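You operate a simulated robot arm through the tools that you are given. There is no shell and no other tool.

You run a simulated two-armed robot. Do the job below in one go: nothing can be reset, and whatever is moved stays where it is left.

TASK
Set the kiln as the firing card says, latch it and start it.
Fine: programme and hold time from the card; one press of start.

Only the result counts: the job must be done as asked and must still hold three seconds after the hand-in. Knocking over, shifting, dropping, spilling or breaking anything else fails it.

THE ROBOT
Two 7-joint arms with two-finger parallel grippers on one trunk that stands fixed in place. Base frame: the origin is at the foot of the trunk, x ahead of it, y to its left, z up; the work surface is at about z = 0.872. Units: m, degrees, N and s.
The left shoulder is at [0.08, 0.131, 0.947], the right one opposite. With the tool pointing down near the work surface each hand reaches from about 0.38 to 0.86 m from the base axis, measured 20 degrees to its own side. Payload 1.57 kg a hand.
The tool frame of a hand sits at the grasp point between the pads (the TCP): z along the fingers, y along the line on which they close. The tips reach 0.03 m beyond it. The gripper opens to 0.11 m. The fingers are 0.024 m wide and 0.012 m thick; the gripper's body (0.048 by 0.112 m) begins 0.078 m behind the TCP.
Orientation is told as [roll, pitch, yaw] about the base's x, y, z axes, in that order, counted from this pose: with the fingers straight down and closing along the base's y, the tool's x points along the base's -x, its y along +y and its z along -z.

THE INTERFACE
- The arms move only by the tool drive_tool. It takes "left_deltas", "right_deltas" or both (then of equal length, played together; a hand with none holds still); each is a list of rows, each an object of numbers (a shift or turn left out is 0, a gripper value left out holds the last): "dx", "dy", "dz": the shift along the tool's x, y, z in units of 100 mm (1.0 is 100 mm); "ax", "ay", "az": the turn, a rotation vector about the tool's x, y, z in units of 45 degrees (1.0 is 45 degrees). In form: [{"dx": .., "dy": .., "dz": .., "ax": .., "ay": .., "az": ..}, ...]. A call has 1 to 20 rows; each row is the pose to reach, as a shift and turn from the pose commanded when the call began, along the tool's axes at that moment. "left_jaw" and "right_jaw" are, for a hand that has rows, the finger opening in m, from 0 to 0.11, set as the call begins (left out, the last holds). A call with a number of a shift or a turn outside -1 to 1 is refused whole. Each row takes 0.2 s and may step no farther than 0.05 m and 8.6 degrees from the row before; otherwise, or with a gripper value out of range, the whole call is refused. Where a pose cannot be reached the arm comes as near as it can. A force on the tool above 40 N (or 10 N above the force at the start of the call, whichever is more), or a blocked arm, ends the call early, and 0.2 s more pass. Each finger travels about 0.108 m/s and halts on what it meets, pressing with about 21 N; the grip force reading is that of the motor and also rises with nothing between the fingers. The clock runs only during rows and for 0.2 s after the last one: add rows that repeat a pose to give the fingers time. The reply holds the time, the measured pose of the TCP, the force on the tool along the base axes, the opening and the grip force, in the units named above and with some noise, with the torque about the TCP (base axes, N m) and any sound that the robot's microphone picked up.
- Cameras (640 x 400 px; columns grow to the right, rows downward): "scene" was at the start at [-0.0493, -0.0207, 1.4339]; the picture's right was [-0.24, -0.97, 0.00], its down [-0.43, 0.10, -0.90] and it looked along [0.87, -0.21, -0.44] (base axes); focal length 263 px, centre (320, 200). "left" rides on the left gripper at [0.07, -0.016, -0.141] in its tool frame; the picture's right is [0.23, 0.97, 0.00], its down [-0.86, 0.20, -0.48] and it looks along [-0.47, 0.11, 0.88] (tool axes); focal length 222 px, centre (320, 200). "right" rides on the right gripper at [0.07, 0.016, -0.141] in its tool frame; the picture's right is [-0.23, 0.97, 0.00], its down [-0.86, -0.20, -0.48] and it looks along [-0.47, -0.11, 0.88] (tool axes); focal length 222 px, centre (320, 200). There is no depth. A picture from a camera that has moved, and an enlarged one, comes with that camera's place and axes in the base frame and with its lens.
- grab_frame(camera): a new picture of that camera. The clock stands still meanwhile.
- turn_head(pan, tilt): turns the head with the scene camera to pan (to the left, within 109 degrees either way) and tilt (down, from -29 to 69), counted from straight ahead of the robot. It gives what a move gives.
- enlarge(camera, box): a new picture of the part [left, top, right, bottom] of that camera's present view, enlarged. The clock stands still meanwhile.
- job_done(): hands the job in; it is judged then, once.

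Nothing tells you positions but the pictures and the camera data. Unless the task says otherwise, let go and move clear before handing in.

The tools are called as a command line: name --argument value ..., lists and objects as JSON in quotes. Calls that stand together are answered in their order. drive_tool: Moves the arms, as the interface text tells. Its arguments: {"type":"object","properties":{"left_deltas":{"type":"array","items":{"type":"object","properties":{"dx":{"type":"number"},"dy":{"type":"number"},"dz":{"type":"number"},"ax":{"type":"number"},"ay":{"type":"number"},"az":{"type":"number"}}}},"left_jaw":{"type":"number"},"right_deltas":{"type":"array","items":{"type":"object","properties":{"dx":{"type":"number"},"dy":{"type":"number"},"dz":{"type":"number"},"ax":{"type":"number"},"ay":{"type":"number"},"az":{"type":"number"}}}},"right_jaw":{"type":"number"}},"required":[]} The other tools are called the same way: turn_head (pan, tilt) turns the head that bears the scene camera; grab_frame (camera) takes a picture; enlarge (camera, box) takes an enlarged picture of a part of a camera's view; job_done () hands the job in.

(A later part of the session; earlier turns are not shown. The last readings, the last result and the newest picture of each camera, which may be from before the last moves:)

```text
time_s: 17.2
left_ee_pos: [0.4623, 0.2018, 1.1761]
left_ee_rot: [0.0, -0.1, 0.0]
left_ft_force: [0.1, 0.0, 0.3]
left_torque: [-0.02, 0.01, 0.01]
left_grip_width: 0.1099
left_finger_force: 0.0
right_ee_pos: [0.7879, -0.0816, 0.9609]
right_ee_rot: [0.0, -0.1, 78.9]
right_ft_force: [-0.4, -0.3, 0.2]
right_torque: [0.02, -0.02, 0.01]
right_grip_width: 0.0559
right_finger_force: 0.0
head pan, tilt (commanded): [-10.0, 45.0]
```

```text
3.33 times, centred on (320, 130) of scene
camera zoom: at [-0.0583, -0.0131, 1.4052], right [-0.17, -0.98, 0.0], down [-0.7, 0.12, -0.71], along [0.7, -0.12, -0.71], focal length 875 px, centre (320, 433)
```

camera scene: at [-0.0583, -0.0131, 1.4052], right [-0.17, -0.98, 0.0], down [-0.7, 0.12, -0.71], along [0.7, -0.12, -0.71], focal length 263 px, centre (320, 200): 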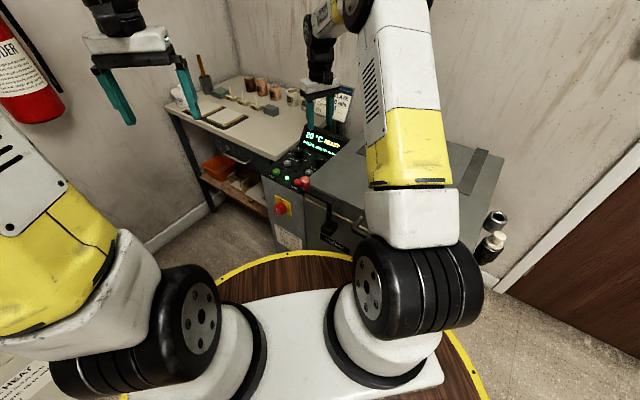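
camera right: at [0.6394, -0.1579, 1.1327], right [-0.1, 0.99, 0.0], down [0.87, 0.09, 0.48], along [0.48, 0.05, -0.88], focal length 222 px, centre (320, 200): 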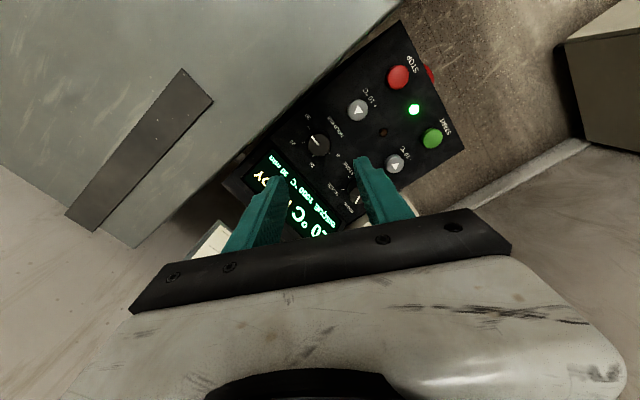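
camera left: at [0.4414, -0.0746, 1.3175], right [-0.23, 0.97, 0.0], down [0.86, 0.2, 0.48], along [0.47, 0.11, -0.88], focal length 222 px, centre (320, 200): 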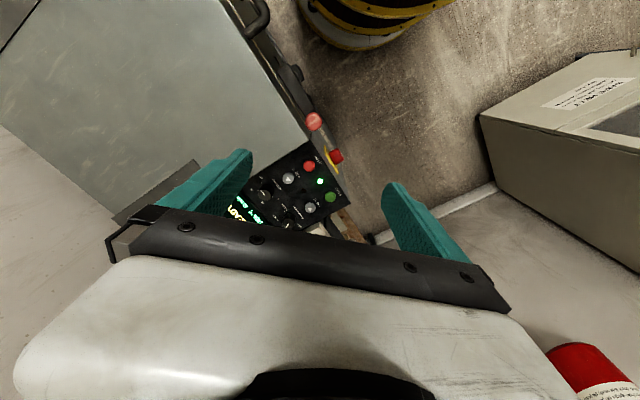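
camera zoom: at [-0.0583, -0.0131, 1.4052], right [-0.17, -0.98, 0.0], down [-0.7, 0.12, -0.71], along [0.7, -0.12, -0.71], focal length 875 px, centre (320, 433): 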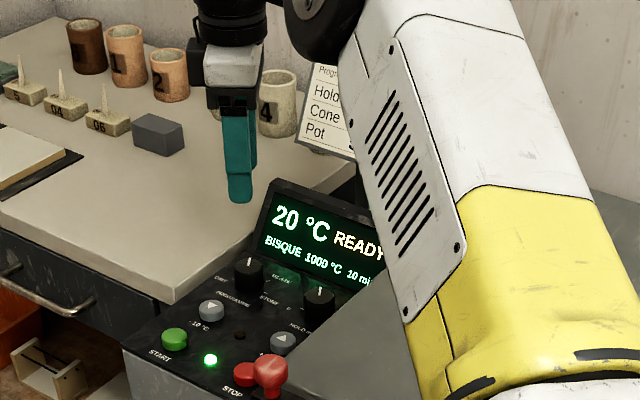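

The programme knob top is at about (0.791, -0.080, 0.826) and the fingers clear the -10 °C button and the bench. I'll descend part-way and re-check centring.

drive_tool --right_deltas '[{"dx": -0.028, "dy": -0.028, "dz": 0.3}, {"dx": -0.028, "dy": -0.028, "dz": 0.6}, {"dx": -0.028, "dy": -0.028, "dz": 0.7}, {"dx": -0.028, "dy": -0.028, "dz": 0.7}]'

enlarge --camera "right" --box '[200, 80, 440, 240]'

enlarge --camera "scene" --box '[240, 70, 400, 190]'

```text
time_s: 18.2
left_ee_pos: [0.4619, 0.2038, 1.1759]
left_ee_rot: [0.1, 0.0, 0.1]
left_ft_force: [0.4, -1.0, -0.8]
left_torque: [-0.01, 0.03, 0.0]
left_grip_width: 0.11
left_finger_force: 0.1
right_ee_pos: [0.7916, -0.0781, 0.8914]
right_ee_rot: [0.0, 0.0, 79.1]
right_ft_force: [-0.3, 0.0, 0.9]
right_torque: [-0.01, -0.01, 0.02]
right_grip_width: 0.0557
right_finger_force: 0.0
head pan, tilt (commanded): [-10.0, 45.0]
```

```text
2.50 times, centred on (320, 160) of right
camera zoom: at [0.7635, -0.1434, 1.0323], right [-0.91, 0.41, 0.0], down [0.36, 0.8, 0.48], along [0.2, 0.44, -0.88], focal length 555 px, centre (320, 300)
```

zoom: 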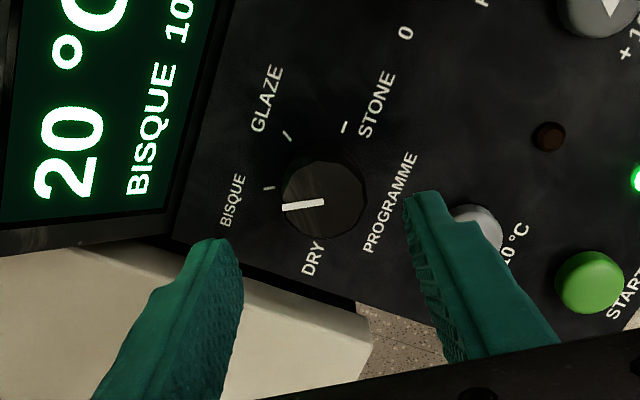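

```text
3.33 times, centred on (320, 130) of scene
camera zoom: at [-0.0583, -0.0131, 1.4052], right [-0.17, -0.98, 0.0], down [-0.7, 0.12, -0.71], along [0.7, -0.12, -0.71], focal length 875 px, centre (320, 433)
```

zoom: 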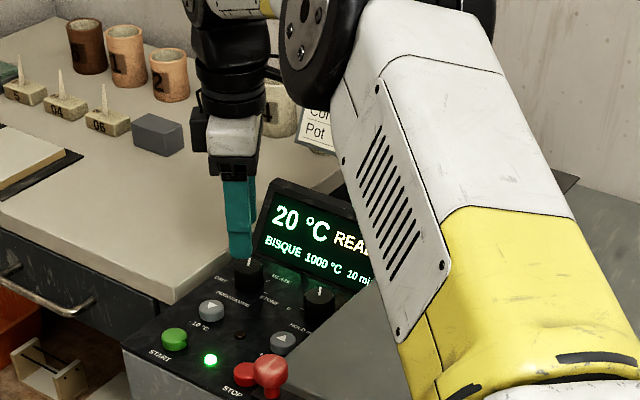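

The knob is centred. Before going lower I want to be sure how high the bench edge next to the panel is, so I'll zoom in on it.

enlarge --camera "right" --box '[240, 140, 380, 230]'

enlarge --camera "scene" --box '[250, 120, 340, 180]'

enlarge --camera "left" --box '[100, 60, 420, 260]'

```text
4.44 times, centred on (310, 185) of right
camera zoom: at [0.7635, -0.1434, 1.0323], right [-0.91, 0.41, 0.0], down [0.36, 0.8, 0.48], along [0.2, 0.44, -0.88], focal length 987 px, centre (364, 267)
```

zoom: 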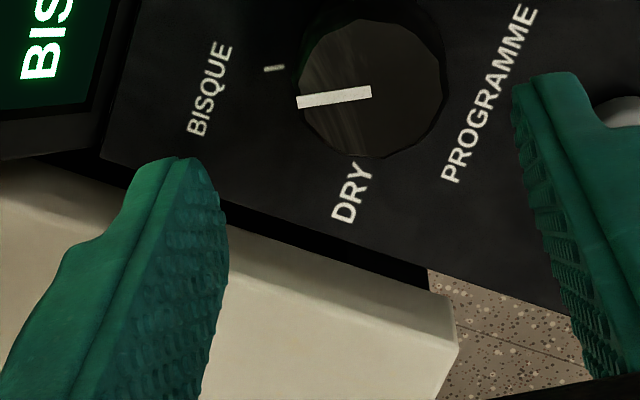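

```text
6.67 times, centred on (295, 150) of scene
camera zoom: at [-0.0583, -0.0131, 1.4052], right [-0.17, -0.98, 0.0], down [-0.7, 0.12, -0.71], along [0.7, -0.12, -0.71], focal length 1751 px, centre (487, 533)
```

zoom: 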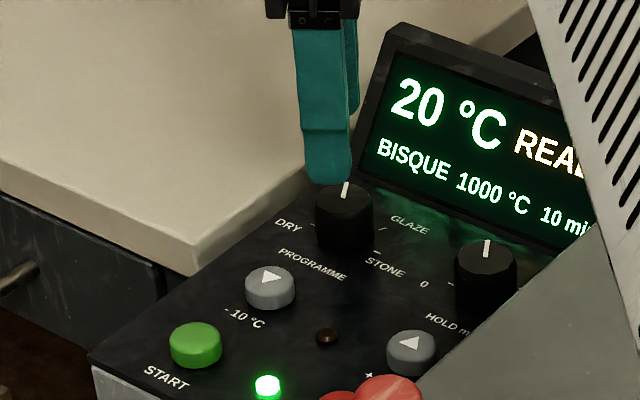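

```text
2.00 times, centred on (260, 160) of left
camera zoom: at [0.3918, 0.187, 1.3193], right [-0.23, 0.97, 0.0], down [0.86, 0.2, 0.48], along [0.47, 0.11, -0.88], focal length 444 px, centre (440, 280)
```

zoom: 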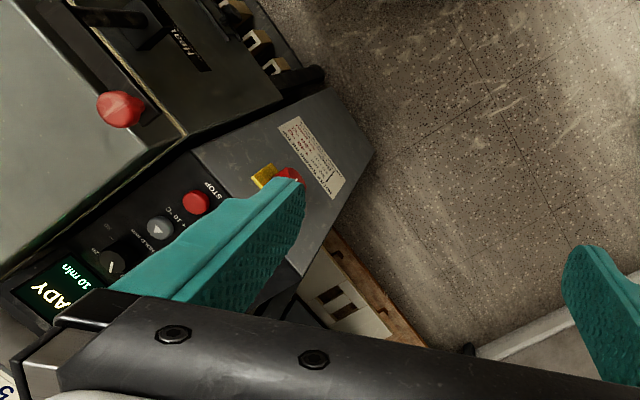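

The bench top is about level with the panel (z ≈ 0.805) and 5 cm from the knob, so the fingertips at z ≈ 0.81 stay clear. Going down and gripping the programme knob.

drive_tool --right_deltas '[{"dx": 0.01, "dz": 0.2}, {"dx": 0.01, "dz": 0.4}, {"dx": 0.01, "dz": 0.5}, {"dx": 0.01, "dz": 0.5}]'

drive_tool --right_deltas '[{}, {}, {}]' --right_jaw 0.02

enlarge --camera "right" --box '[200, 80, 440, 240]'

```text
time_s: 19.2
left_ee_pos: [0.4626, 0.2024, 1.1766]
left_ee_rot: [0.0, -0.1, 0.0]
left_ft_force: [-0.7, -0.2, 0.1]
left_torque: [-0.02, -0.01, 0.04]
left_grip_width: 0.11
left_finger_force: 0.0
right_ee_pos: [0.7938, -0.0779, 0.84]
right_ee_rot: [0.0, 0.0, 79.0]
right_ft_force: [-0.2, -0.5, -0.4]
right_torque: [-0.01, -0.01, 0.0]
right_grip_width: 0.0559
right_finger_force: 0.0
head pan, tilt (commanded): [-10.0, 45.0]
```

```text
time_s: 20.0
left_ee_pos: [0.4621, 0.2028, 1.1776]
left_ee_rot: [0.0, 0.0, -0.1]
left_ft_force: [-0.4, -0.6, 0.6]
left_torque: [-0.02, 0.0, 0.01]
left_grip_width: 0.1097
left_finger_force: 0.1
right_ee_pos: [0.7915, -0.0775, 0.8404]
right_ee_rot: [0.3, 0.0, 79.1]
right_ft_force: [-26.8, 3.5, 3.3]
right_torque: [0.39, 0.74, -0.06]
right_grip_width: 0.0327
right_finger_force: 41.0
head pan, tilt (commanded): [-10.0, 45.0]
```

```text
2.50 times, centred on (320, 160) of right
camera zoom: at [0.7626, -0.1427, 0.9809], right [-0.91, 0.41, 0.01], down [0.36, 0.8, 0.48], along [0.19, 0.44, -0.88], focal length 555 px, centre (320, 300)
```

zoom: 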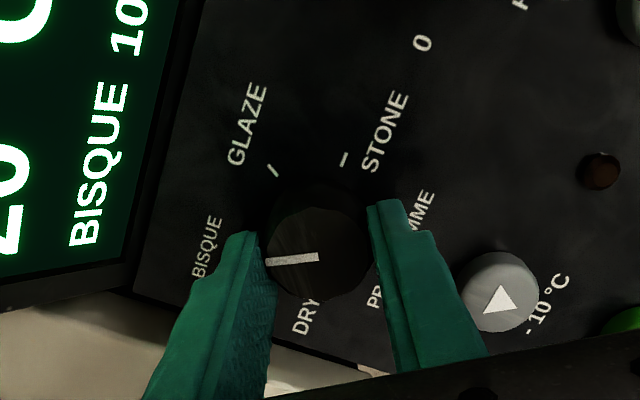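

The grip pulled the hand about 2.4 mm off centre (27 N side load), so I'll shift the hand to relieve that before turning.

drive_tool --right_deltas '[{"dy": 0.012}, {"dy": 0.024}, {"dy": 0.024}]'

```text
time_s: 20.8
left_ee_pos: [0.4633, 0.2039, 1.176]
left_ee_rot: [0.1, 0.1, 0.0]
left_ft_force: [0.2, -0.4, -0.7]
left_torque: [-0.04, -0.01, 0.01]
left_grip_width: 0.1102
left_finger_force: 0.1
right_ee_pos: [0.7906, -0.0754, 0.84]
right_ee_rot: [0.1, -0.1, 79.0]
right_ft_force: [-7.9, 10.7, -7.7]
right_torque: [-0.25, 0.16, 0.0]
right_grip_width: 0.0327
right_finger_force: 41.4
head pan, tilt (commanded): [-10.0, 45.0]
```

Side load is down to a few newtons. Now turning the programme knob clockwise 45°.

drive_tool --right_deltas '[{"az": 0.167}, {"az": 0.333}, {"az": 0.5}, {"az": 0.667}, {"az": 0.833}, {"az": 1.0}]'

enlarge --camera "right" --box '[200, 80, 440, 240]'

enlarge --camera "scene" --box '[250, 110, 370, 190]'

```text
time_s: 22.2
left_ee_pos: [0.4633, 0.2025, 1.1748]
left_ee_rot: [0.0, 0.1, -0.1]
left_ft_force: [0.9, 0.8, 0.0]
left_torque: [0.0, -0.03, 0.01]
left_grip_width: 0.1102
left_finger_force: 0.0
right_ee_pos: [0.7924, -0.0779, 0.8415]
right_ee_rot: [-0.1, -0.1, 33.9]
right_ft_force: [20.5, 9.4, -9.3]
right_torque: [0.38, -0.56, 0.01]
right_grip_width: 0.0326
right_finger_force: 41.1
head pan, tilt (commanded): [-10.0, 45.0]
```

```text
2.50 times, centred on (320, 160) of right
camera zoom: at [0.7248, -0.1042, 0.9813], right [-0.35, 0.94, 0.0], down [0.82, 0.31, 0.48], along [0.45, 0.17, -0.88], focal length 555 px, centre (320, 300)
```

zoom: 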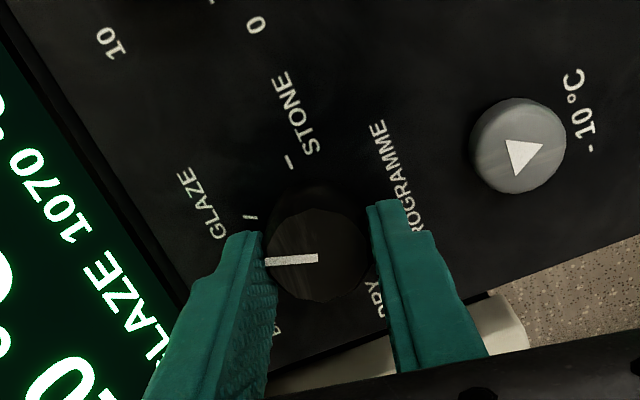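

```text
5.00 times, centred on (310, 150) of scene
camera zoom: at [-0.0571, -0.0129, 1.4052], right [-0.17, -0.98, 0.0], down [-0.7, 0.12, -0.71], along [0.7, -0.12, -0.71], focal length 1313 px, centre (370, 450)
```

zoom: 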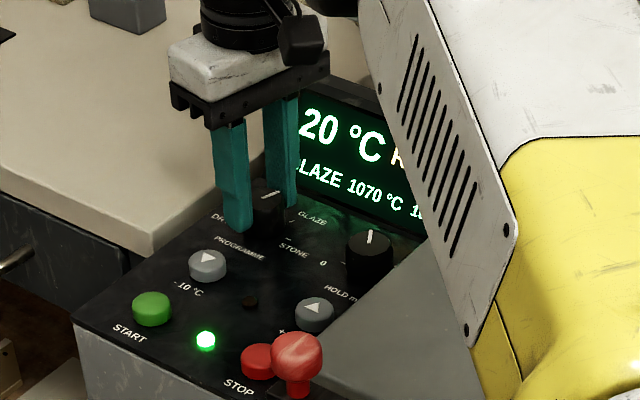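

The display now shows GLAZE 1070 °C. I'll relieve the side load and turn the final 15° so the pointer sits on the GLAZE mark.

drive_tool --right_deltas '[{"dx": -0.01, "az": 0.1}, {"dx": -0.019, "az": 0.22}, {"dx": -0.019, "az": 0.333}, {"dx": -0.019, "az": 0.333}]'

enlarge --camera "right" --box '[200, 80, 440, 240]'

```text
time_s: 23.2
left_ee_pos: [0.463, 0.2018, 1.1758]
left_ee_rot: [0.0, -0.1, 0.1]
left_ft_force: [0.4, 0.2, 0.3]
left_torque: [0.0, -0.01, -0.03]
left_grip_width: 0.11
left_finger_force: 0.1
right_ee_pos: [0.7916, -0.0793, 0.8403]
right_ee_rot: [-0.1, 0.0, 19.0]
right_ft_force: [18.7, 0.4, 1.9]
right_torque: [-0.07, -0.2, 0.05]
right_grip_width: 0.0323
right_finger_force: 40.7
head pan, tilt (commanded): [-10.0, 45.0]
```

```text
2.50 times, centred on (320, 160) of right
camera zoom: at [0.7209, -0.0865, 0.9814], right [-0.1, 0.99, 0.0], down [0.87, 0.09, 0.48], along [0.48, 0.05, -0.88], focal length 555 px, centre (320, 300)
```

zoom: 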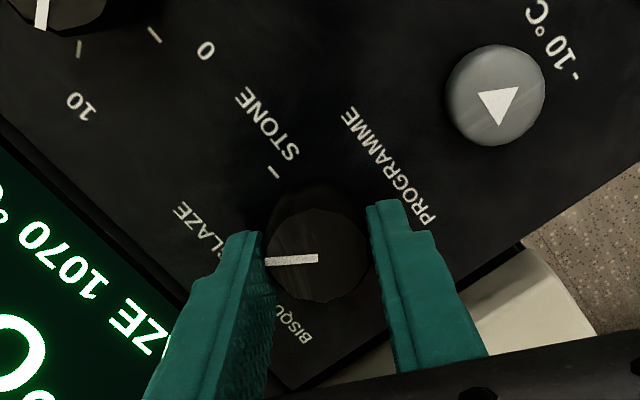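

Turned the full 60°. I'll open and lift clear to check the pointer and display.

drive_tool --right_deltas '[{}, {}]' --right_jaw 0.056

drive_tool --right_deltas '[{"dz": -0.2}, {"dz": -0.5}, {"dz": -0.8}, {"dz": -1.0}, {"dz": -1.0}]'

enlarge --camera "right" --box '[160, 40, 480, 240]'

enlarge --camera "scene" --box '[250, 100, 385, 190]'

```text
time_s: 23.8
left_ee_pos: [0.4627, 0.2028, 1.1761]
left_ee_rot: [0.0, 0.0, 0.0]
left_ft_force: [0.5, -0.4, 0.3]
left_torque: [0.0, -0.03, 0.0]
left_grip_width: 0.11
left_finger_force: 0.1
right_ee_pos: [0.7903, -0.0777, 0.8389]
right_ee_rot: [-0.1, 0.1, 18.9]
right_ft_force: [0.6, 0.1, 0.6]
right_torque: [-0.01, 0.02, 0.0]
right_grip_width: 0.0562
right_finger_force: 0.2
head pan, tilt (commanded): [-10.0, 45.0]
```

```text
time_s: 25.0
left_ee_pos: [0.4616, 0.2023, 1.1759]
left_ee_rot: [0.0, 0.1, 0.1]
left_ft_force: [-0.5, -0.7, 0.0]
left_torque: [-0.02, 0.0, 0.04]
left_grip_width: 0.1101
left_finger_force: 0.0
right_ee_pos: [0.7894, -0.0778, 0.9392]
right_ee_rot: [0.0, 0.0, 19.0]
right_ft_force: [-0.6, -0.7, 0.5]
right_torque: [-0.01, 0.0, 0.0]
right_grip_width: 0.0559
right_finger_force: 0.2
head pan, tilt (commanded): [-10.0, 45.0]
```

```text
2.00 times, centred on (320, 140) of right
camera zoom: at [0.718, -0.0864, 1.0807], right [-0.1, 0.99, 0.0], down [0.87, 0.09, 0.48], along [0.48, 0.05, -0.88], focal length 444 px, centre (320, 320)
```

zoom: 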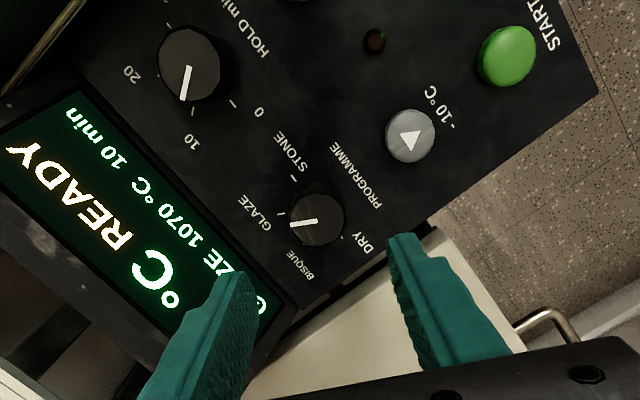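

```text
4.44 times, centred on (318, 145) of scene
camera zoom: at [-0.0583, -0.0131, 1.4052], right [-0.17, -0.98, 0.0], down [-0.7, 0.12, -0.71], along [0.7, -0.12, -0.71], focal length 1167 px, centre (331, 444)
```

zoom: 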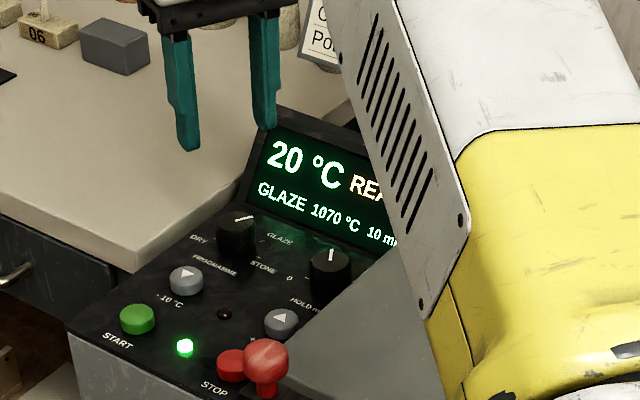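

Both settings are right: GLAZE 1070 °C, 10 min, READY. Now I'll draw the right hand back over the lever area to study the latch.

drive_tool --right_deltas '[{"dz": -0.4}, {"dx": 0.2, "dz": -0.7}, {"dx": 0.5, "dz": -1.0}, {"dx": 0.9, "dz": -1.0}, {"dx": 1.0, "dz": -1.0}]'

drive_tool --right_deltas '[{"dx": 0.4, "dy": -0.1}, {"dx": 0.8, "dy": -0.3}, {"dx": 1.0, "dy": -0.5}, {"dx": 1.0, "dy": -0.6}]'

grab_frame --camera "right"

grab_frame --camera "scene"

grab_frame --camera "left"

```text
time_s: 26.2
left_ee_pos: [0.4629, 0.2032, 1.1761]
left_ee_rot: [0.0, 0.0, 0.0]
left_ft_force: [0.4, 0.0, -0.1]
left_torque: [-0.03, 0.02, 0.04]
left_grip_width: 0.1099
left_finger_force: 0.1
right_ee_pos: [0.6962, -0.1105, 1.039]
right_ee_rot: [0.0, 0.0, 18.9]
right_ft_force: [0.2, -0.2, -0.1]
right_torque: [0.01, 0.03, -0.01]
right_grip_width: 0.056
right_finger_force: 0.1
head pan, tilt (commanded): [-10.0, 45.0]
```

```text
time_s: 27.2
left_ee_pos: [0.4616, 0.2022, 1.1757]
left_ee_rot: [0.0, 0.0, 0.0]
left_ft_force: [1.6, -0.1, 0.3]
left_torque: [-0.02, -0.01, 0.01]
left_grip_width: 0.11
left_finger_force: 0.0
right_ee_pos: [0.6207, -0.201, 1.0381]
right_ee_rot: [0.0, 0.0, 19.0]
right_ft_force: [-1.1, -0.4, 0.0]
right_torque: [0.02, 0.02, 0.0]
right_grip_width: 0.0562
right_finger_force: 0.1
head pan, tilt (commanded): [-10.0, 45.0]
```

```text
taken
camera right: at [0.5495, -0.2087, 1.1793], right [-0.1, 0.99, 0.0], down [0.87, 0.09, 0.48], along [0.48, 0.05, -0.88], focal length 222 px, centre (320, 200)
```

right: 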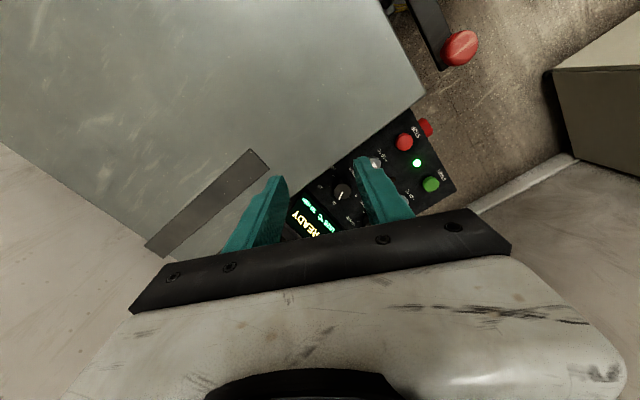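

```text
taken
camera scene: at [-0.0584, -0.013, 1.4052], right [-0.17, -0.98, 0.0], down [-0.7, 0.12, -0.71], along [0.7, -0.12, -0.71], focal length 263 px, centre (320, 200)
```

scene: 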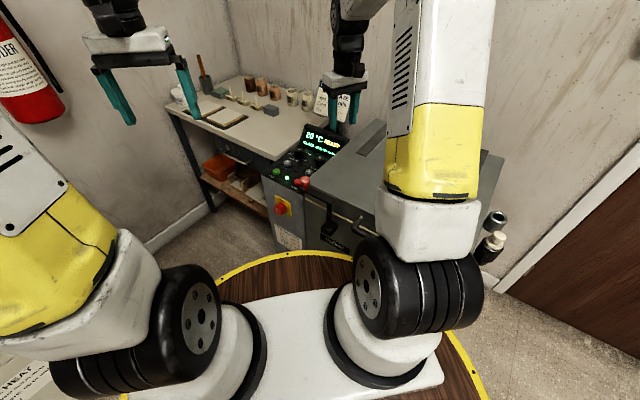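

```text
taken
camera left: at [0.3917, 0.187, 1.3193], right [-0.23, 0.97, 0.0], down [0.86, 0.2, 0.48], along [0.47, 0.11, -0.88], focal length 222 px, centre (320, 200)
```

left: 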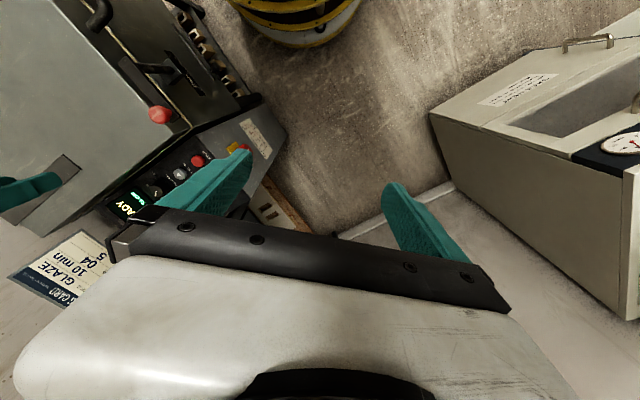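

enlarge --camera "left" --box '[60, 0, 280, 150]'

enlarge --camera "scene" --box '[270, 160, 390, 250]'

enlarge --camera "right" --box '[360, 0, 500, 100]'

```text
2.67 times, centred on (170, 75) of left
camera zoom: at [0.3917, 0.187, 1.3193], right [-0.23, 0.97, 0.0], down [0.86, 0.2, 0.48], along [0.47, 0.11, -0.88], focal length 592 px, centre (720, 533)
```

zoom: 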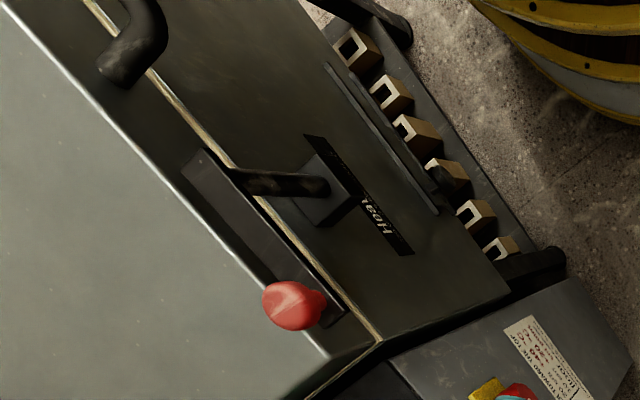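

```text
4.44 times, centred on (330, 205) of scene
camera zoom: at [-0.0584, -0.013, 1.4052], right [-0.17, -0.98, 0.0], down [-0.7, 0.12, -0.71], along [0.7, -0.12, -0.71], focal length 1167 px, centre (276, 178)
```

zoom: 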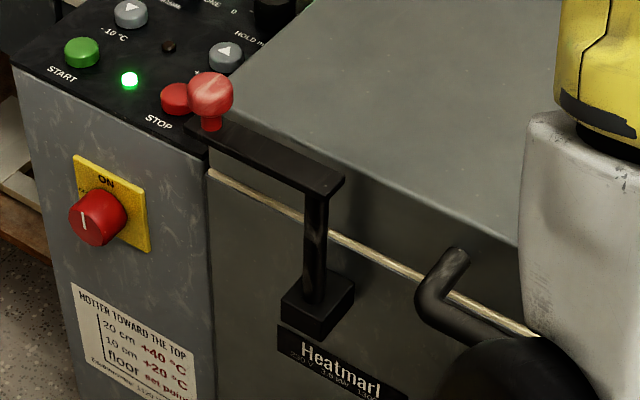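

```text
4.00 times, centred on (430, 50) of right
camera zoom: at [0.5495, -0.2087, 1.1793], right [-0.1, 0.99, 0.0], down [0.87, 0.09, 0.48], along [0.48, 0.05, -0.88], focal length 888 px, centre (-120, 800)
```

zoom: 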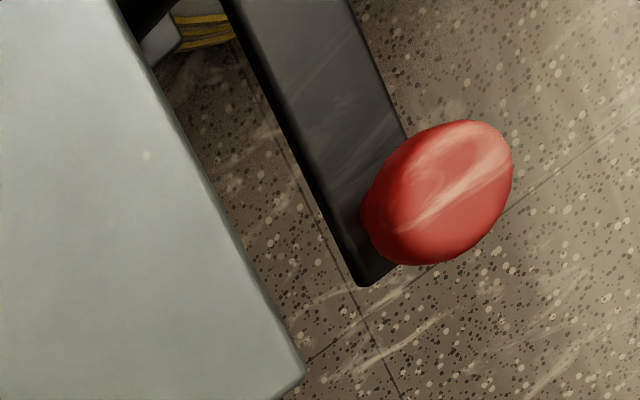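

The latch is a swing bar on a vertical post at about (0.4475, -0.130); its red ball is at (0.511, -0.071, 0.911), lid top z ≈ 0.872, bar lying along the front edge. It must swing about 90° clockwise over the lid. I'll bring the right hand above the ball with fingers across the bar.

drive_tool --right_deltas '[{"dx": 0.1, "dy": 0.25}, {"dx": 0.2, "dy": 0.5}, {"dx": 0.3, "dy": 0.8}, {"dx": 0.3, "dy": 0.8}]'

drive_tool --right_deltas '[{"dx": 0.08, "dy": 0.2, "az": -0.15}, {"dx": 0.16, "dy": 0.4, "az": -0.3}, {"dx": 0.24, "dy": 0.6, "az": -0.45}, {"dx": 0.317, "dy": 0.787, "az": -0.6}, {"dx": 0.317, "dy": 0.787, "az": -0.6}]'

grab_frame --camera "right"

enlarge --camera "scene" --box '[250, 100, 410, 220]'

```text
time_s: 28.2
left_ee_pos: [0.4625, 0.2018, 1.1768]
left_ee_rot: [0.0, 0.1, 0.0]
left_ft_force: [0.0, -0.6, 0.3]
left_torque: [-0.02, 0.0, 0.01]
left_grip_width: 0.1101
left_finger_force: 0.1
right_ee_pos: [0.5672, -0.1344, 1.0387]
right_ee_rot: [0.0, 0.0, 19.1]
right_ft_force: [-0.2, 0.6, -0.8]
right_torque: [-0.05, 0.01, 0.05]
right_grip_width: 0.056
right_finger_force: 0.0
head pan, tilt (commanded): [-10.0, 45.0]
```

```text
time_s: 29.4
left_ee_pos: [0.4618, 0.2027, 1.1762]
left_ee_rot: [0.0, 0.0, 0.1]
left_ft_force: [0.4, -0.2, 0.3]
left_torque: [-0.01, -0.01, 0.01]
left_grip_width: 0.1099
left_finger_force: 0.3
right_ee_pos: [0.5106, -0.0677, 1.0392]
right_ee_rot: [0.0, 0.0, 46.1]
right_ft_force: [-0.2, 0.6, 0.1]
right_torque: [-0.03, -0.01, -0.02]
right_grip_width: 0.056
right_finger_force: 0.0
head pan, tilt (commanded): [-10.0, 45.0]
```

```text
taken
camera right: at [0.4508, -0.1081, 1.1808], right [-0.54, 0.84, 0.0], down [0.74, 0.48, 0.48], along [0.4, 0.26, -0.88], focal length 222 px, centre (320, 200)
```

right: 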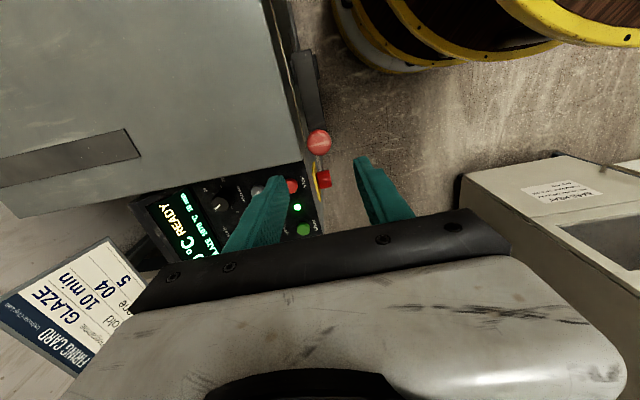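

```text
3.33 times, centred on (330, 160) of scene
camera zoom: at [-0.0584, -0.0131, 1.4052], right [-0.17, -0.98, 0.0], down [-0.7, 0.12, -0.71], along [0.7, -0.12, -0.71], focal length 875 px, centre (287, 333)
```

zoom: 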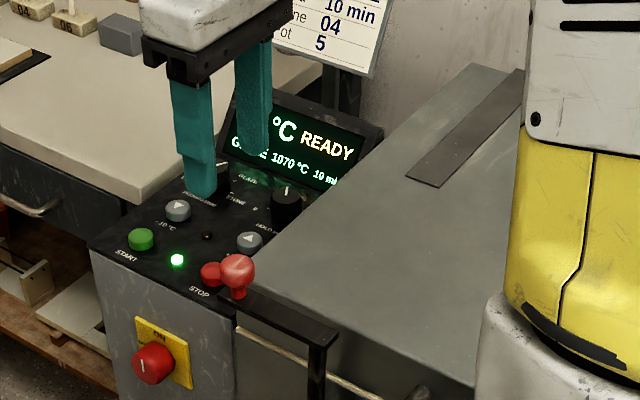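

enlarge --camera "right" --box '[240, 30, 400, 190]'

```text
2.50 times, centred on (320, 110) of right
camera zoom: at [0.4508, -0.1081, 1.1808], right [-0.54, 0.84, 0.0], down [0.74, 0.48, 0.48], along [0.4, 0.26, -0.88], focal length 555 px, centre (320, 425)
```

zoom: 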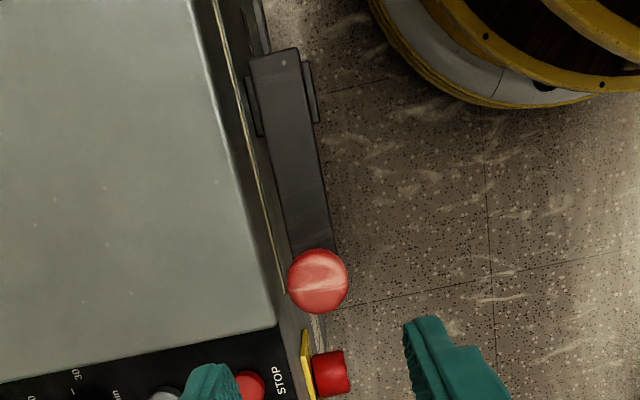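

The ball is almost straight below the hand. I'll descend in two stages with the jaws open, stopping with the tips just above the bar.

drive_tool --right_deltas '[{"dx": 0.03, "dy": -0.021, "dz": 0.3}, {"dx": 0.03, "dy": -0.021, "dz": 0.6}, {"dx": 0.03, "dy": -0.021, "dz": 0.8}, {"dx": 0.03, "dy": -0.021, "dz": 0.8}]'

enlarge --camera "right" --box '[200, 50, 440, 220]'

enlarge --camera "scene" --box '[250, 100, 410, 220]'

```text
time_s: 30.4
left_ee_pos: [0.4625, 0.2035, 1.1766]
left_ee_rot: [0.0, 0.0, 0.0]
left_ft_force: [0.1, -0.3, -1.1]
left_torque: [0.0, 0.01, 0.03]
left_grip_width: 0.1104
left_finger_force: 0.1
right_ee_pos: [0.5106, -0.0735, 0.9615]
right_ee_rot: [0.1, 0.0, 46.0]
right_ft_force: [0.5, 0.3, 0.5]
right_torque: [0.01, -0.02, 0.0]
right_grip_width: 0.0558
right_finger_force: 0.0
head pan, tilt (commanded): [-10.0, 45.0]
```

```text
2.35 times, centred on (320, 135) of right
camera zoom: at [0.4507, -0.1122, 1.103], right [-0.54, 0.84, 0.0], down [0.74, 0.48, 0.48], along [0.4, 0.26, -0.88], focal length 523 px, centre (320, 353)
```

zoom: 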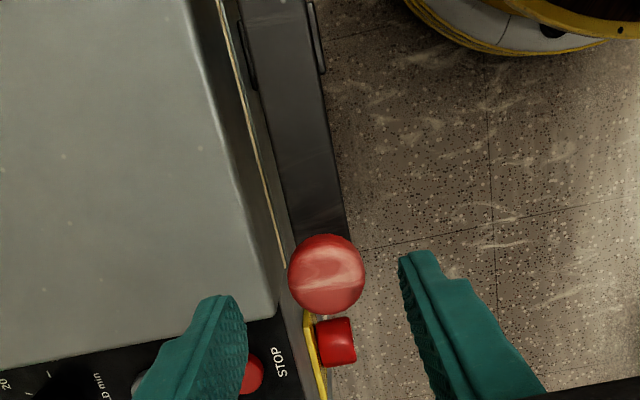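

```text
3.33 times, centred on (330, 160) of scene
camera zoom: at [-0.0584, -0.0131, 1.4052], right [-0.17, -0.98, 0.0], down [-0.7, 0.12, -0.71], along [0.7, -0.12, -0.71], focal length 875 px, centre (287, 333)
```

zoom: 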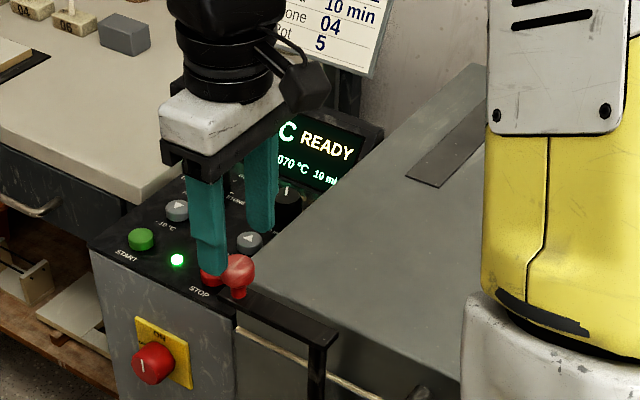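

Ball is nearly centred (about 2.5 mm toward the outer finger). I'll correct that, go down to z ≈ 0.918 and close the jaws to a loose cage round the ball.

drive_tool --right_deltas '[{"dy": 0.025, "dz": 0.2}, {"dy": 0.025, "dz": 0.35}, {"dy": 0.025, "dz": 0.435}, {"dy": 0.025, "dz": 0.435}]'

drive_tool --right_deltas '[{}, {}]' --right_jaw 0.04

enlarge --camera "right" --box '[200, 90, 440, 250]'

enlarge --camera "scene" --box '[250, 120, 380, 220]'

enlarge --camera "left" --box '[60, 0, 280, 150]'

```text
time_s: 31.4
left_ee_pos: [0.4624, 0.202, 1.1765]
left_ee_rot: [0.0, 0.0, 0.0]
left_ft_force: [0.2, -0.2, -1.0]
left_torque: [-0.01, -0.01, -0.01]
left_grip_width: 0.1101
left_finger_force: 0.0
right_ee_pos: [0.5087, -0.0712, 0.9185]
right_ee_rot: [0.0, 0.0, 46.0]
right_ft_force: [-0.4, 0.3, 0.1]
right_torque: [0.01, 0.0, 0.0]
right_grip_width: 0.0562
right_finger_force: 0.1
head pan, tilt (commanded): [-10.0, 45.0]
```

```text
time_s: 32.0
left_ee_pos: [0.4619, 0.2023, 1.1766]
left_ee_rot: [0.0, 0.0, 0.1]
left_ft_force: [-0.9, 0.3, 0.3]
left_torque: [-0.03, 0.0, -0.01]
left_grip_width: 0.11
left_finger_force: 0.1
right_ee_pos: [0.5091, -0.0714, 0.9191]
right_ee_rot: [0.1, 0.0, 46.0]
right_ft_force: [0.4, 0.0, -0.1]
right_torque: [0.0, -0.04, 0.01]
right_grip_width: 0.0399
right_finger_force: 0.1
head pan, tilt (commanded): [-10.0, 45.0]
```

```text
2.50 times, centred on (320, 170) of right
camera zoom: at [0.449, -0.1104, 1.0595], right [-0.54, 0.84, 0.0], down [0.74, 0.48, 0.48], along [0.4, 0.26, -0.88], focal length 555 px, centre (320, 275)
```

zoom: 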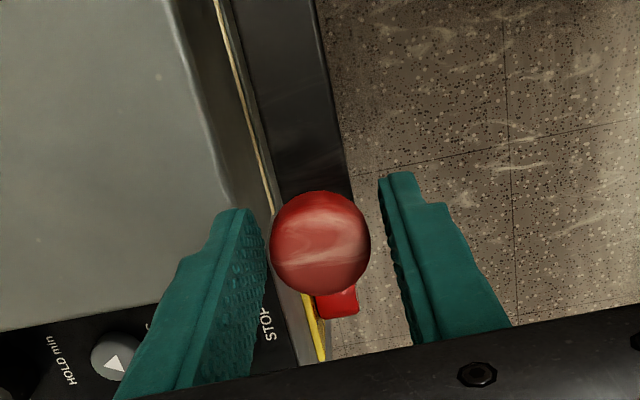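

```text
4.00 times, centred on (315, 170) of scene
camera zoom: at [-0.0584, -0.0131, 1.4052], right [-0.17, -0.98, 0.0], down [-0.7, 0.12, -0.71], along [0.7, -0.12, -0.71], focal length 1050 px, centre (340, 320)
```

zoom: 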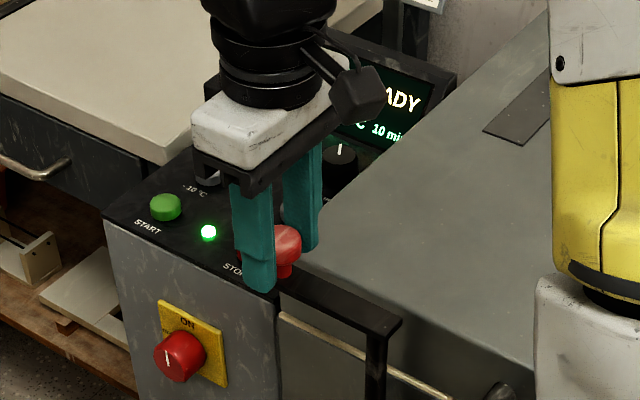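

```text
2.67 times, centred on (170, 75) of left
camera zoom: at [0.3917, 0.187, 1.3193], right [-0.23, 0.97, 0.0], down [0.86, 0.2, 0.48], along [0.47, 0.11, -0.88], focal length 592 px, centre (720, 533)
```

zoom: 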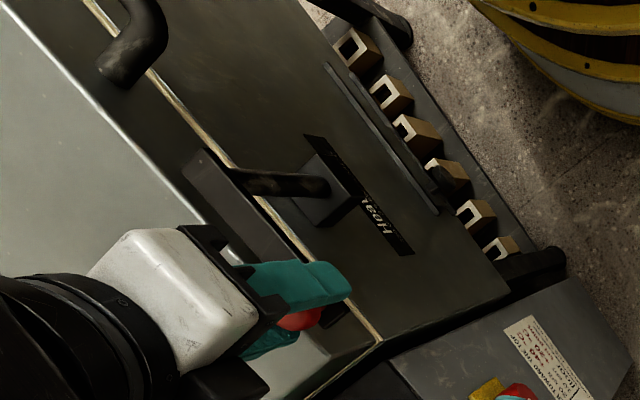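

The ball is loosely caged. I'll swing the first ~22° of the arc, clockwise over the lid, and check that the bar follows freely.

drive_tool --right_deltas '[{"dx": 0.0143, "dy": -0.116, "az": 0.167}, {"dx": 0.0437, "dy": -0.229, "az": 0.333}, {"dx": 0.0874, "dy": -0.337, "az": 0.5}, {"dx": 0.0874, "dy": -0.337, "az": 0.5}]'

enlarge --camera "right" --box '[200, 90, 440, 250]'

enlarge --camera "scene" --box '[250, 120, 410, 240]'

enlarge --camera "left" --box '[60, 0, 280, 150]'

```text
time_s: 33.0
left_ee_pos: [0.4619, 0.2025, 1.1759]
left_ee_rot: [0.0, 0.1, 0.0]
left_ft_force: [0.5, 0.0, 0.4]
left_torque: [0.01, -0.01, 0.0]
left_grip_width: 0.1104
left_finger_force: 0.1
right_ee_pos: [0.5279, -0.1008, 0.9179]
right_ee_rot: [0.0, 0.0, 23.5]
right_ft_force: [-0.2, 0.1, -0.2]
right_torque: [0.01, -0.01, 0.0]
right_grip_width: 0.0402
right_finger_force: 0.0
head pan, tilt (commanded): [-10.0, 45.0]
```

```text
2.50 times, centred on (320, 170) of right
camera zoom: at [0.4576, -0.1144, 1.0585], right [-0.18, 0.98, 0.0], down [0.86, 0.16, 0.48], along [0.47, 0.09, -0.88], focal length 555 px, centre (320, 275)
```

zoom: 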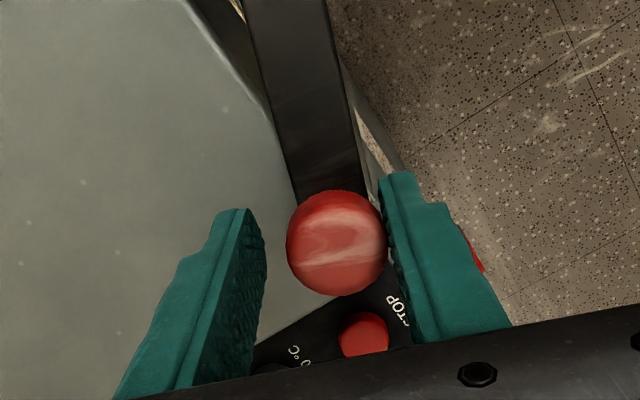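

```text
3.33 times, centred on (330, 180) of scene
camera zoom: at [-0.0584, -0.0131, 1.4052], right [-0.17, -0.98, 0.0], down [-0.7, 0.12, -0.71], along [0.7, -0.12, -0.71], focal length 875 px, centre (287, 267)
```

zoom: 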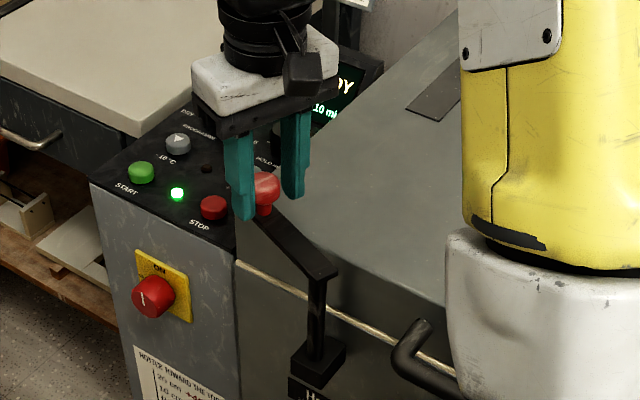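

```text
2.67 times, centred on (170, 75) of left
camera zoom: at [0.3917, 0.187, 1.3193], right [-0.23, 0.97, 0.0], down [0.86, 0.2, 0.48], along [0.47, 0.11, -0.88], focal length 592 px, centre (720, 533)
```

zoom: 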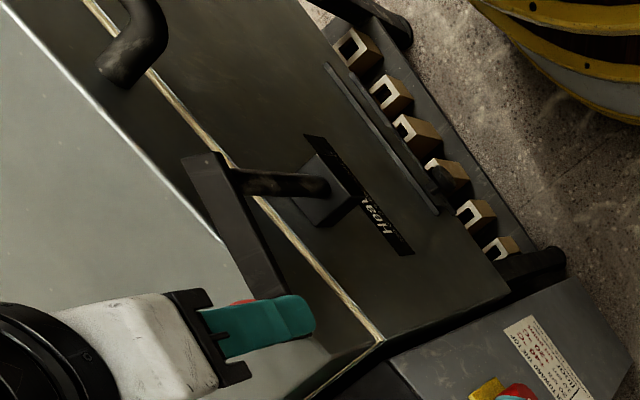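

The bar swings freely over the lid. Continuing the arc another 45°.

drive_tool --right_deltas '[{"dx": 0.0143, "dy": -0.116, "az": 0.167}, {"dx": 0.0437, "dy": -0.229, "az": 0.333}, {"dx": 0.0874, "dy": -0.337, "az": 0.5}, {"dx": 0.145, "dy": -0.438, "az": 0.667}, {"dx": 0.215, "dy": -0.531, "az": 0.833}, {"dx": 0.297, "dy": -0.614, "az": 1.0}, {"dx": 0.297, "dy": -0.614, "az": 1.0}]'

enlarge --camera "right" --box '[200, 90, 440, 250]'

enlarge --camera "left" --box '[60, 0, 280, 150]'

```text
time_s: 34.6
left_ee_pos: [0.4628, 0.202, 1.177]
left_ee_rot: [0.1, 0.1, 0.0]
left_ft_force: [0.5, 0.2, -0.3]
left_torque: [0.01, 0.02, -0.01]
left_grip_width: 0.1101
left_finger_force: 0.1
right_ee_pos: [0.5256, -0.171, 0.9169]
right_ee_rot: [-0.1, -0.1, -21.5]
right_ft_force: [-0.1, 0.3, 0.0]
right_torque: [-0.01, -0.01, -0.01]
right_grip_width: 0.04
right_finger_force: 0.0
head pan, tilt (commanded): [-10.0, 45.0]
```

```text
2.50 times, centred on (320, 170) of right
camera zoom: at [0.467, -0.1302, 1.0571], right [0.57, 0.82, 0.0], down [0.72, -0.5, 0.48], along [0.39, -0.27, -0.88], focal length 555 px, centre (320, 275)
```

zoom: 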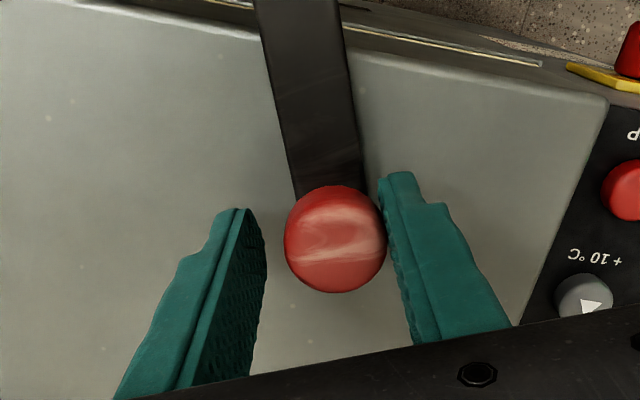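

```text
2.67 times, centred on (170, 75) of left
camera zoom: at [0.3917, 0.187, 1.3193], right [-0.23, 0.97, 0.0], down [0.86, 0.2, 0.48], along [0.47, 0.11, -0.88], focal length 592 px, centre (720, 533)
```

zoom: 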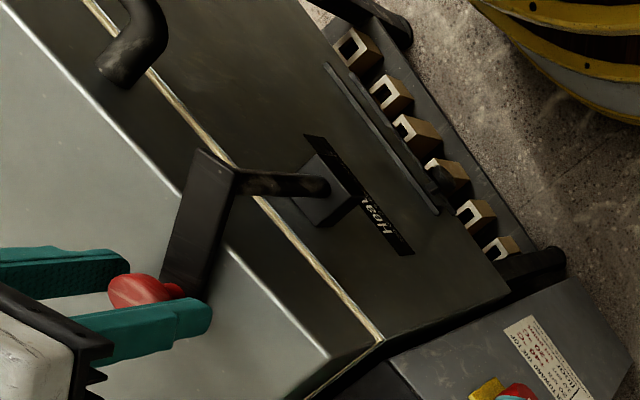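

Still no resistance and the ball stays centred; about 65° done. Continuing gently toward 90°, watching the force.

drive_tool --right_deltas '[{"dx": 0.0143, "dy": -0.116, "az": 0.167}, {"dx": 0.0437, "dy": -0.229, "az": 0.333}, {"dx": 0.0874, "dy": -0.337, "az": 0.5}, {"dx": 0.105, "dy": -0.371, "az": 0.556}, {"dx": 0.105, "dy": -0.371, "az": 0.556}]'

enlarge --camera "right" --box '[200, 90, 440, 250]'

enlarge --camera "left" --box '[0, 0, 280, 190]'

enlarge --camera "scene" --box '[250, 100, 430, 240]'

```text
time_s: 35.8
left_ee_pos: [0.4624, 0.2028, 1.1764]
left_ee_rot: [0.1, 0.0, 0.0]
left_ft_force: [-0.7, 0.1, -0.4]
left_torque: [-0.01, 0.0, 0.03]
left_grip_width: 0.1101
left_finger_force: 0.0
right_ee_pos: [0.5002, -0.1987, 0.9171]
right_ee_rot: [0.1, -0.1, -46.5]
right_ft_force: [7.7, 8.2, 1.8]
right_torque: [0.0, -0.24, -0.02]
right_grip_width: 0.0511
right_finger_force: 6.0
head pan, tilt (commanded): [-10.0, 45.0]
```

```text
2.50 times, centred on (320, 170) of right
camera zoom: at [0.4652, -0.1372, 1.0583], right [0.86, 0.51, 0.0], down [0.44, -0.76, 0.48], along [0.24, -0.41, -0.88], focal length 555 px, centre (320, 275)
```

zoom: 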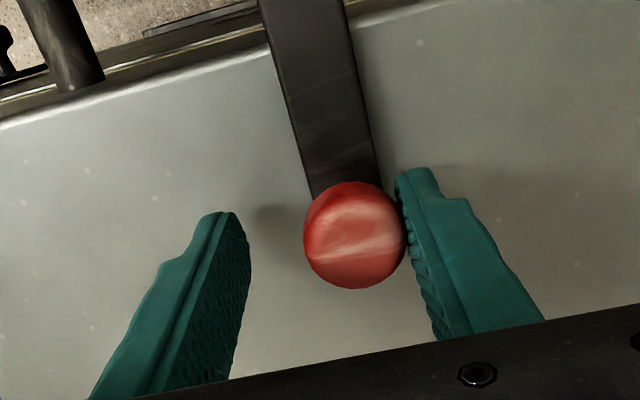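

```text
2.11 times, centred on (140, 95) of left
camera zoom: at [0.392, 0.1875, 1.3192], right [-0.23, 0.97, 0.0], down [0.86, 0.2, 0.48], along [0.47, 0.11, -0.88], focal length 468 px, centre (699, 421)
```

zoom: 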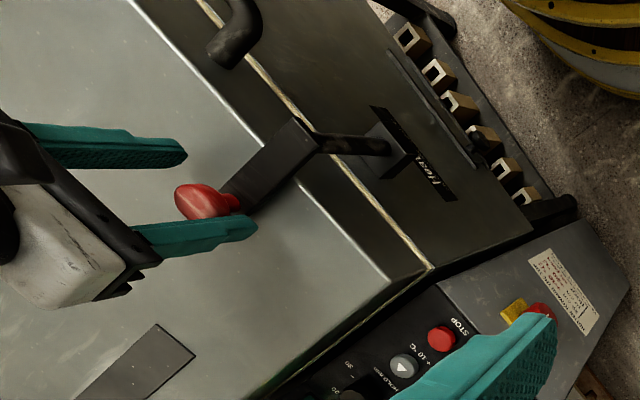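

```text
2.86 times, centred on (340, 170) of scene
camera zoom: at [-0.058, -0.0127, 1.4052], right [-0.17, -0.98, 0.0], down [-0.7, 0.12, -0.71], along [0.7, -0.12, -0.71], focal length 750 px, centre (263, 286)
```

zoom: 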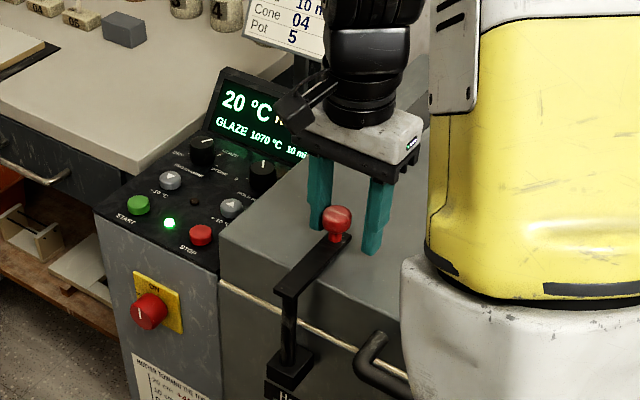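

The fingers were pushed open near the end, so the bar seems to have met a stop at about 85–90°. I'll back off to centre on the ball, grip it, and check whether it is truly at its end stop.

drive_tool --right_deltas '[{"dy": 0.06}, {"dy": 0.11}, {"dy": 0.11}]'

enlarge --camera "right" --box '[200, 90, 440, 250]'

enlarge --camera "left" --box '[60, 0, 280, 150]'

```text
time_s: 36.6
left_ee_pos: [0.4621, 0.2033, 1.1754]
left_ee_rot: [0.0, 0.1, 0.0]
left_ft_force: [-0.8, -0.6, 0.2]
left_torque: [-0.04, 0.01, -0.04]
left_grip_width: 0.11
left_finger_force: 0.0
right_ee_pos: [0.5089, -0.1928, 0.9162]
right_ee_rot: [-0.1, 0.1, -46.7]
right_ft_force: [0.3, -0.4, 0.3]
right_torque: [-0.01, 0.01, -0.01]
right_grip_width: 0.0399
right_finger_force: 0.1
head pan, tilt (commanded): [-10.0, 45.0]
```

```text
2.50 times, centred on (320, 170) of right
camera zoom: at [0.4726, -0.1317, 1.058], right [0.86, 0.5, 0.0], down [0.44, -0.76, 0.48], along [0.24, -0.41, -0.88], focal length 555 px, centre (320, 275)
```

zoom: 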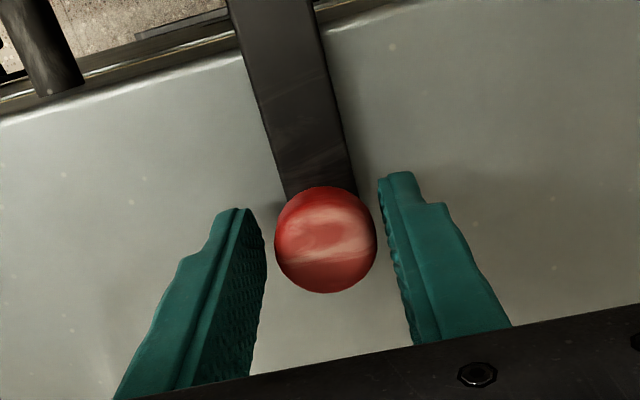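

```text
2.67 times, centred on (170, 75) of left
camera zoom: at [0.3916, 0.1868, 1.3193], right [-0.23, 0.97, 0.0], down [0.86, 0.2, 0.48], along [0.47, 0.11, -0.88], focal length 592 px, centre (720, 533)
```

zoom: 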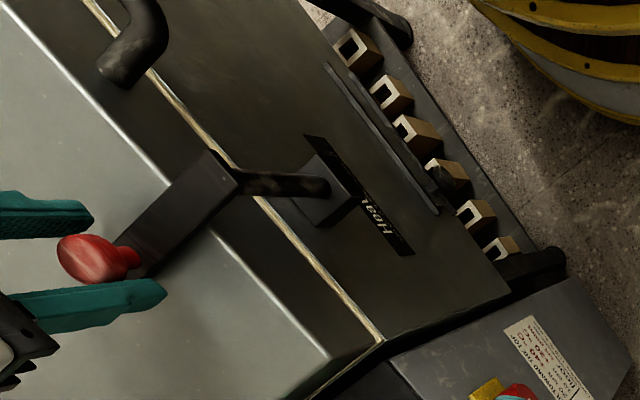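

The bar sits about perpendicular to the lid edge. I'll grip the ball and press further to confirm it is at the end stop.

drive_tool --right_deltas '[{}, {}, {}]' --right_jaw 0.02

drive_tool --right_deltas '[{"dy": -0.02}, {"dy": -0.04}, {"dy": -0.04}]'

```text
time_s: 37.4
left_ee_pos: [0.4634, 0.2032, 1.1756]
left_ee_rot: [0.0, 0.0, 0.0]
left_ft_force: [-0.2, 0.7, 0.1]
left_torque: [0.01, 0.04, 0.01]
left_grip_width: 0.11
left_finger_force: 0.1
right_ee_pos: [0.5088, -0.1917, 0.9165]
right_ee_rot: [0.0, -0.1, -46.5]
right_ft_force: [8.3, 7.6, -2.6]
right_torque: [-0.02, -0.19, -0.09]
right_grip_width: 0.029
right_finger_force: 39.0
head pan, tilt (commanded): [-10.0, 45.0]
```

```text
time_s: 38.2
left_ee_pos: [0.4623, 0.2045, 1.1751]
left_ee_rot: [0.0, 0.1, 0.1]
left_ft_force: [0.4, 0.0, 0.1]
left_torque: [-0.02, 0.0, -0.03]
left_grip_width: 0.11
left_finger_force: 0.1
right_ee_pos: [0.508, -0.1921, 0.9171]
right_ee_rot: [0.3, -0.2, -46.3]
right_ft_force: [27.4, 27.8, -0.6]
right_torque: [0.5, -0.24, -0.24]
right_grip_width: 0.0294
right_finger_force: 38.9
head pan, tilt (commanded): [-10.0, 45.0]
```

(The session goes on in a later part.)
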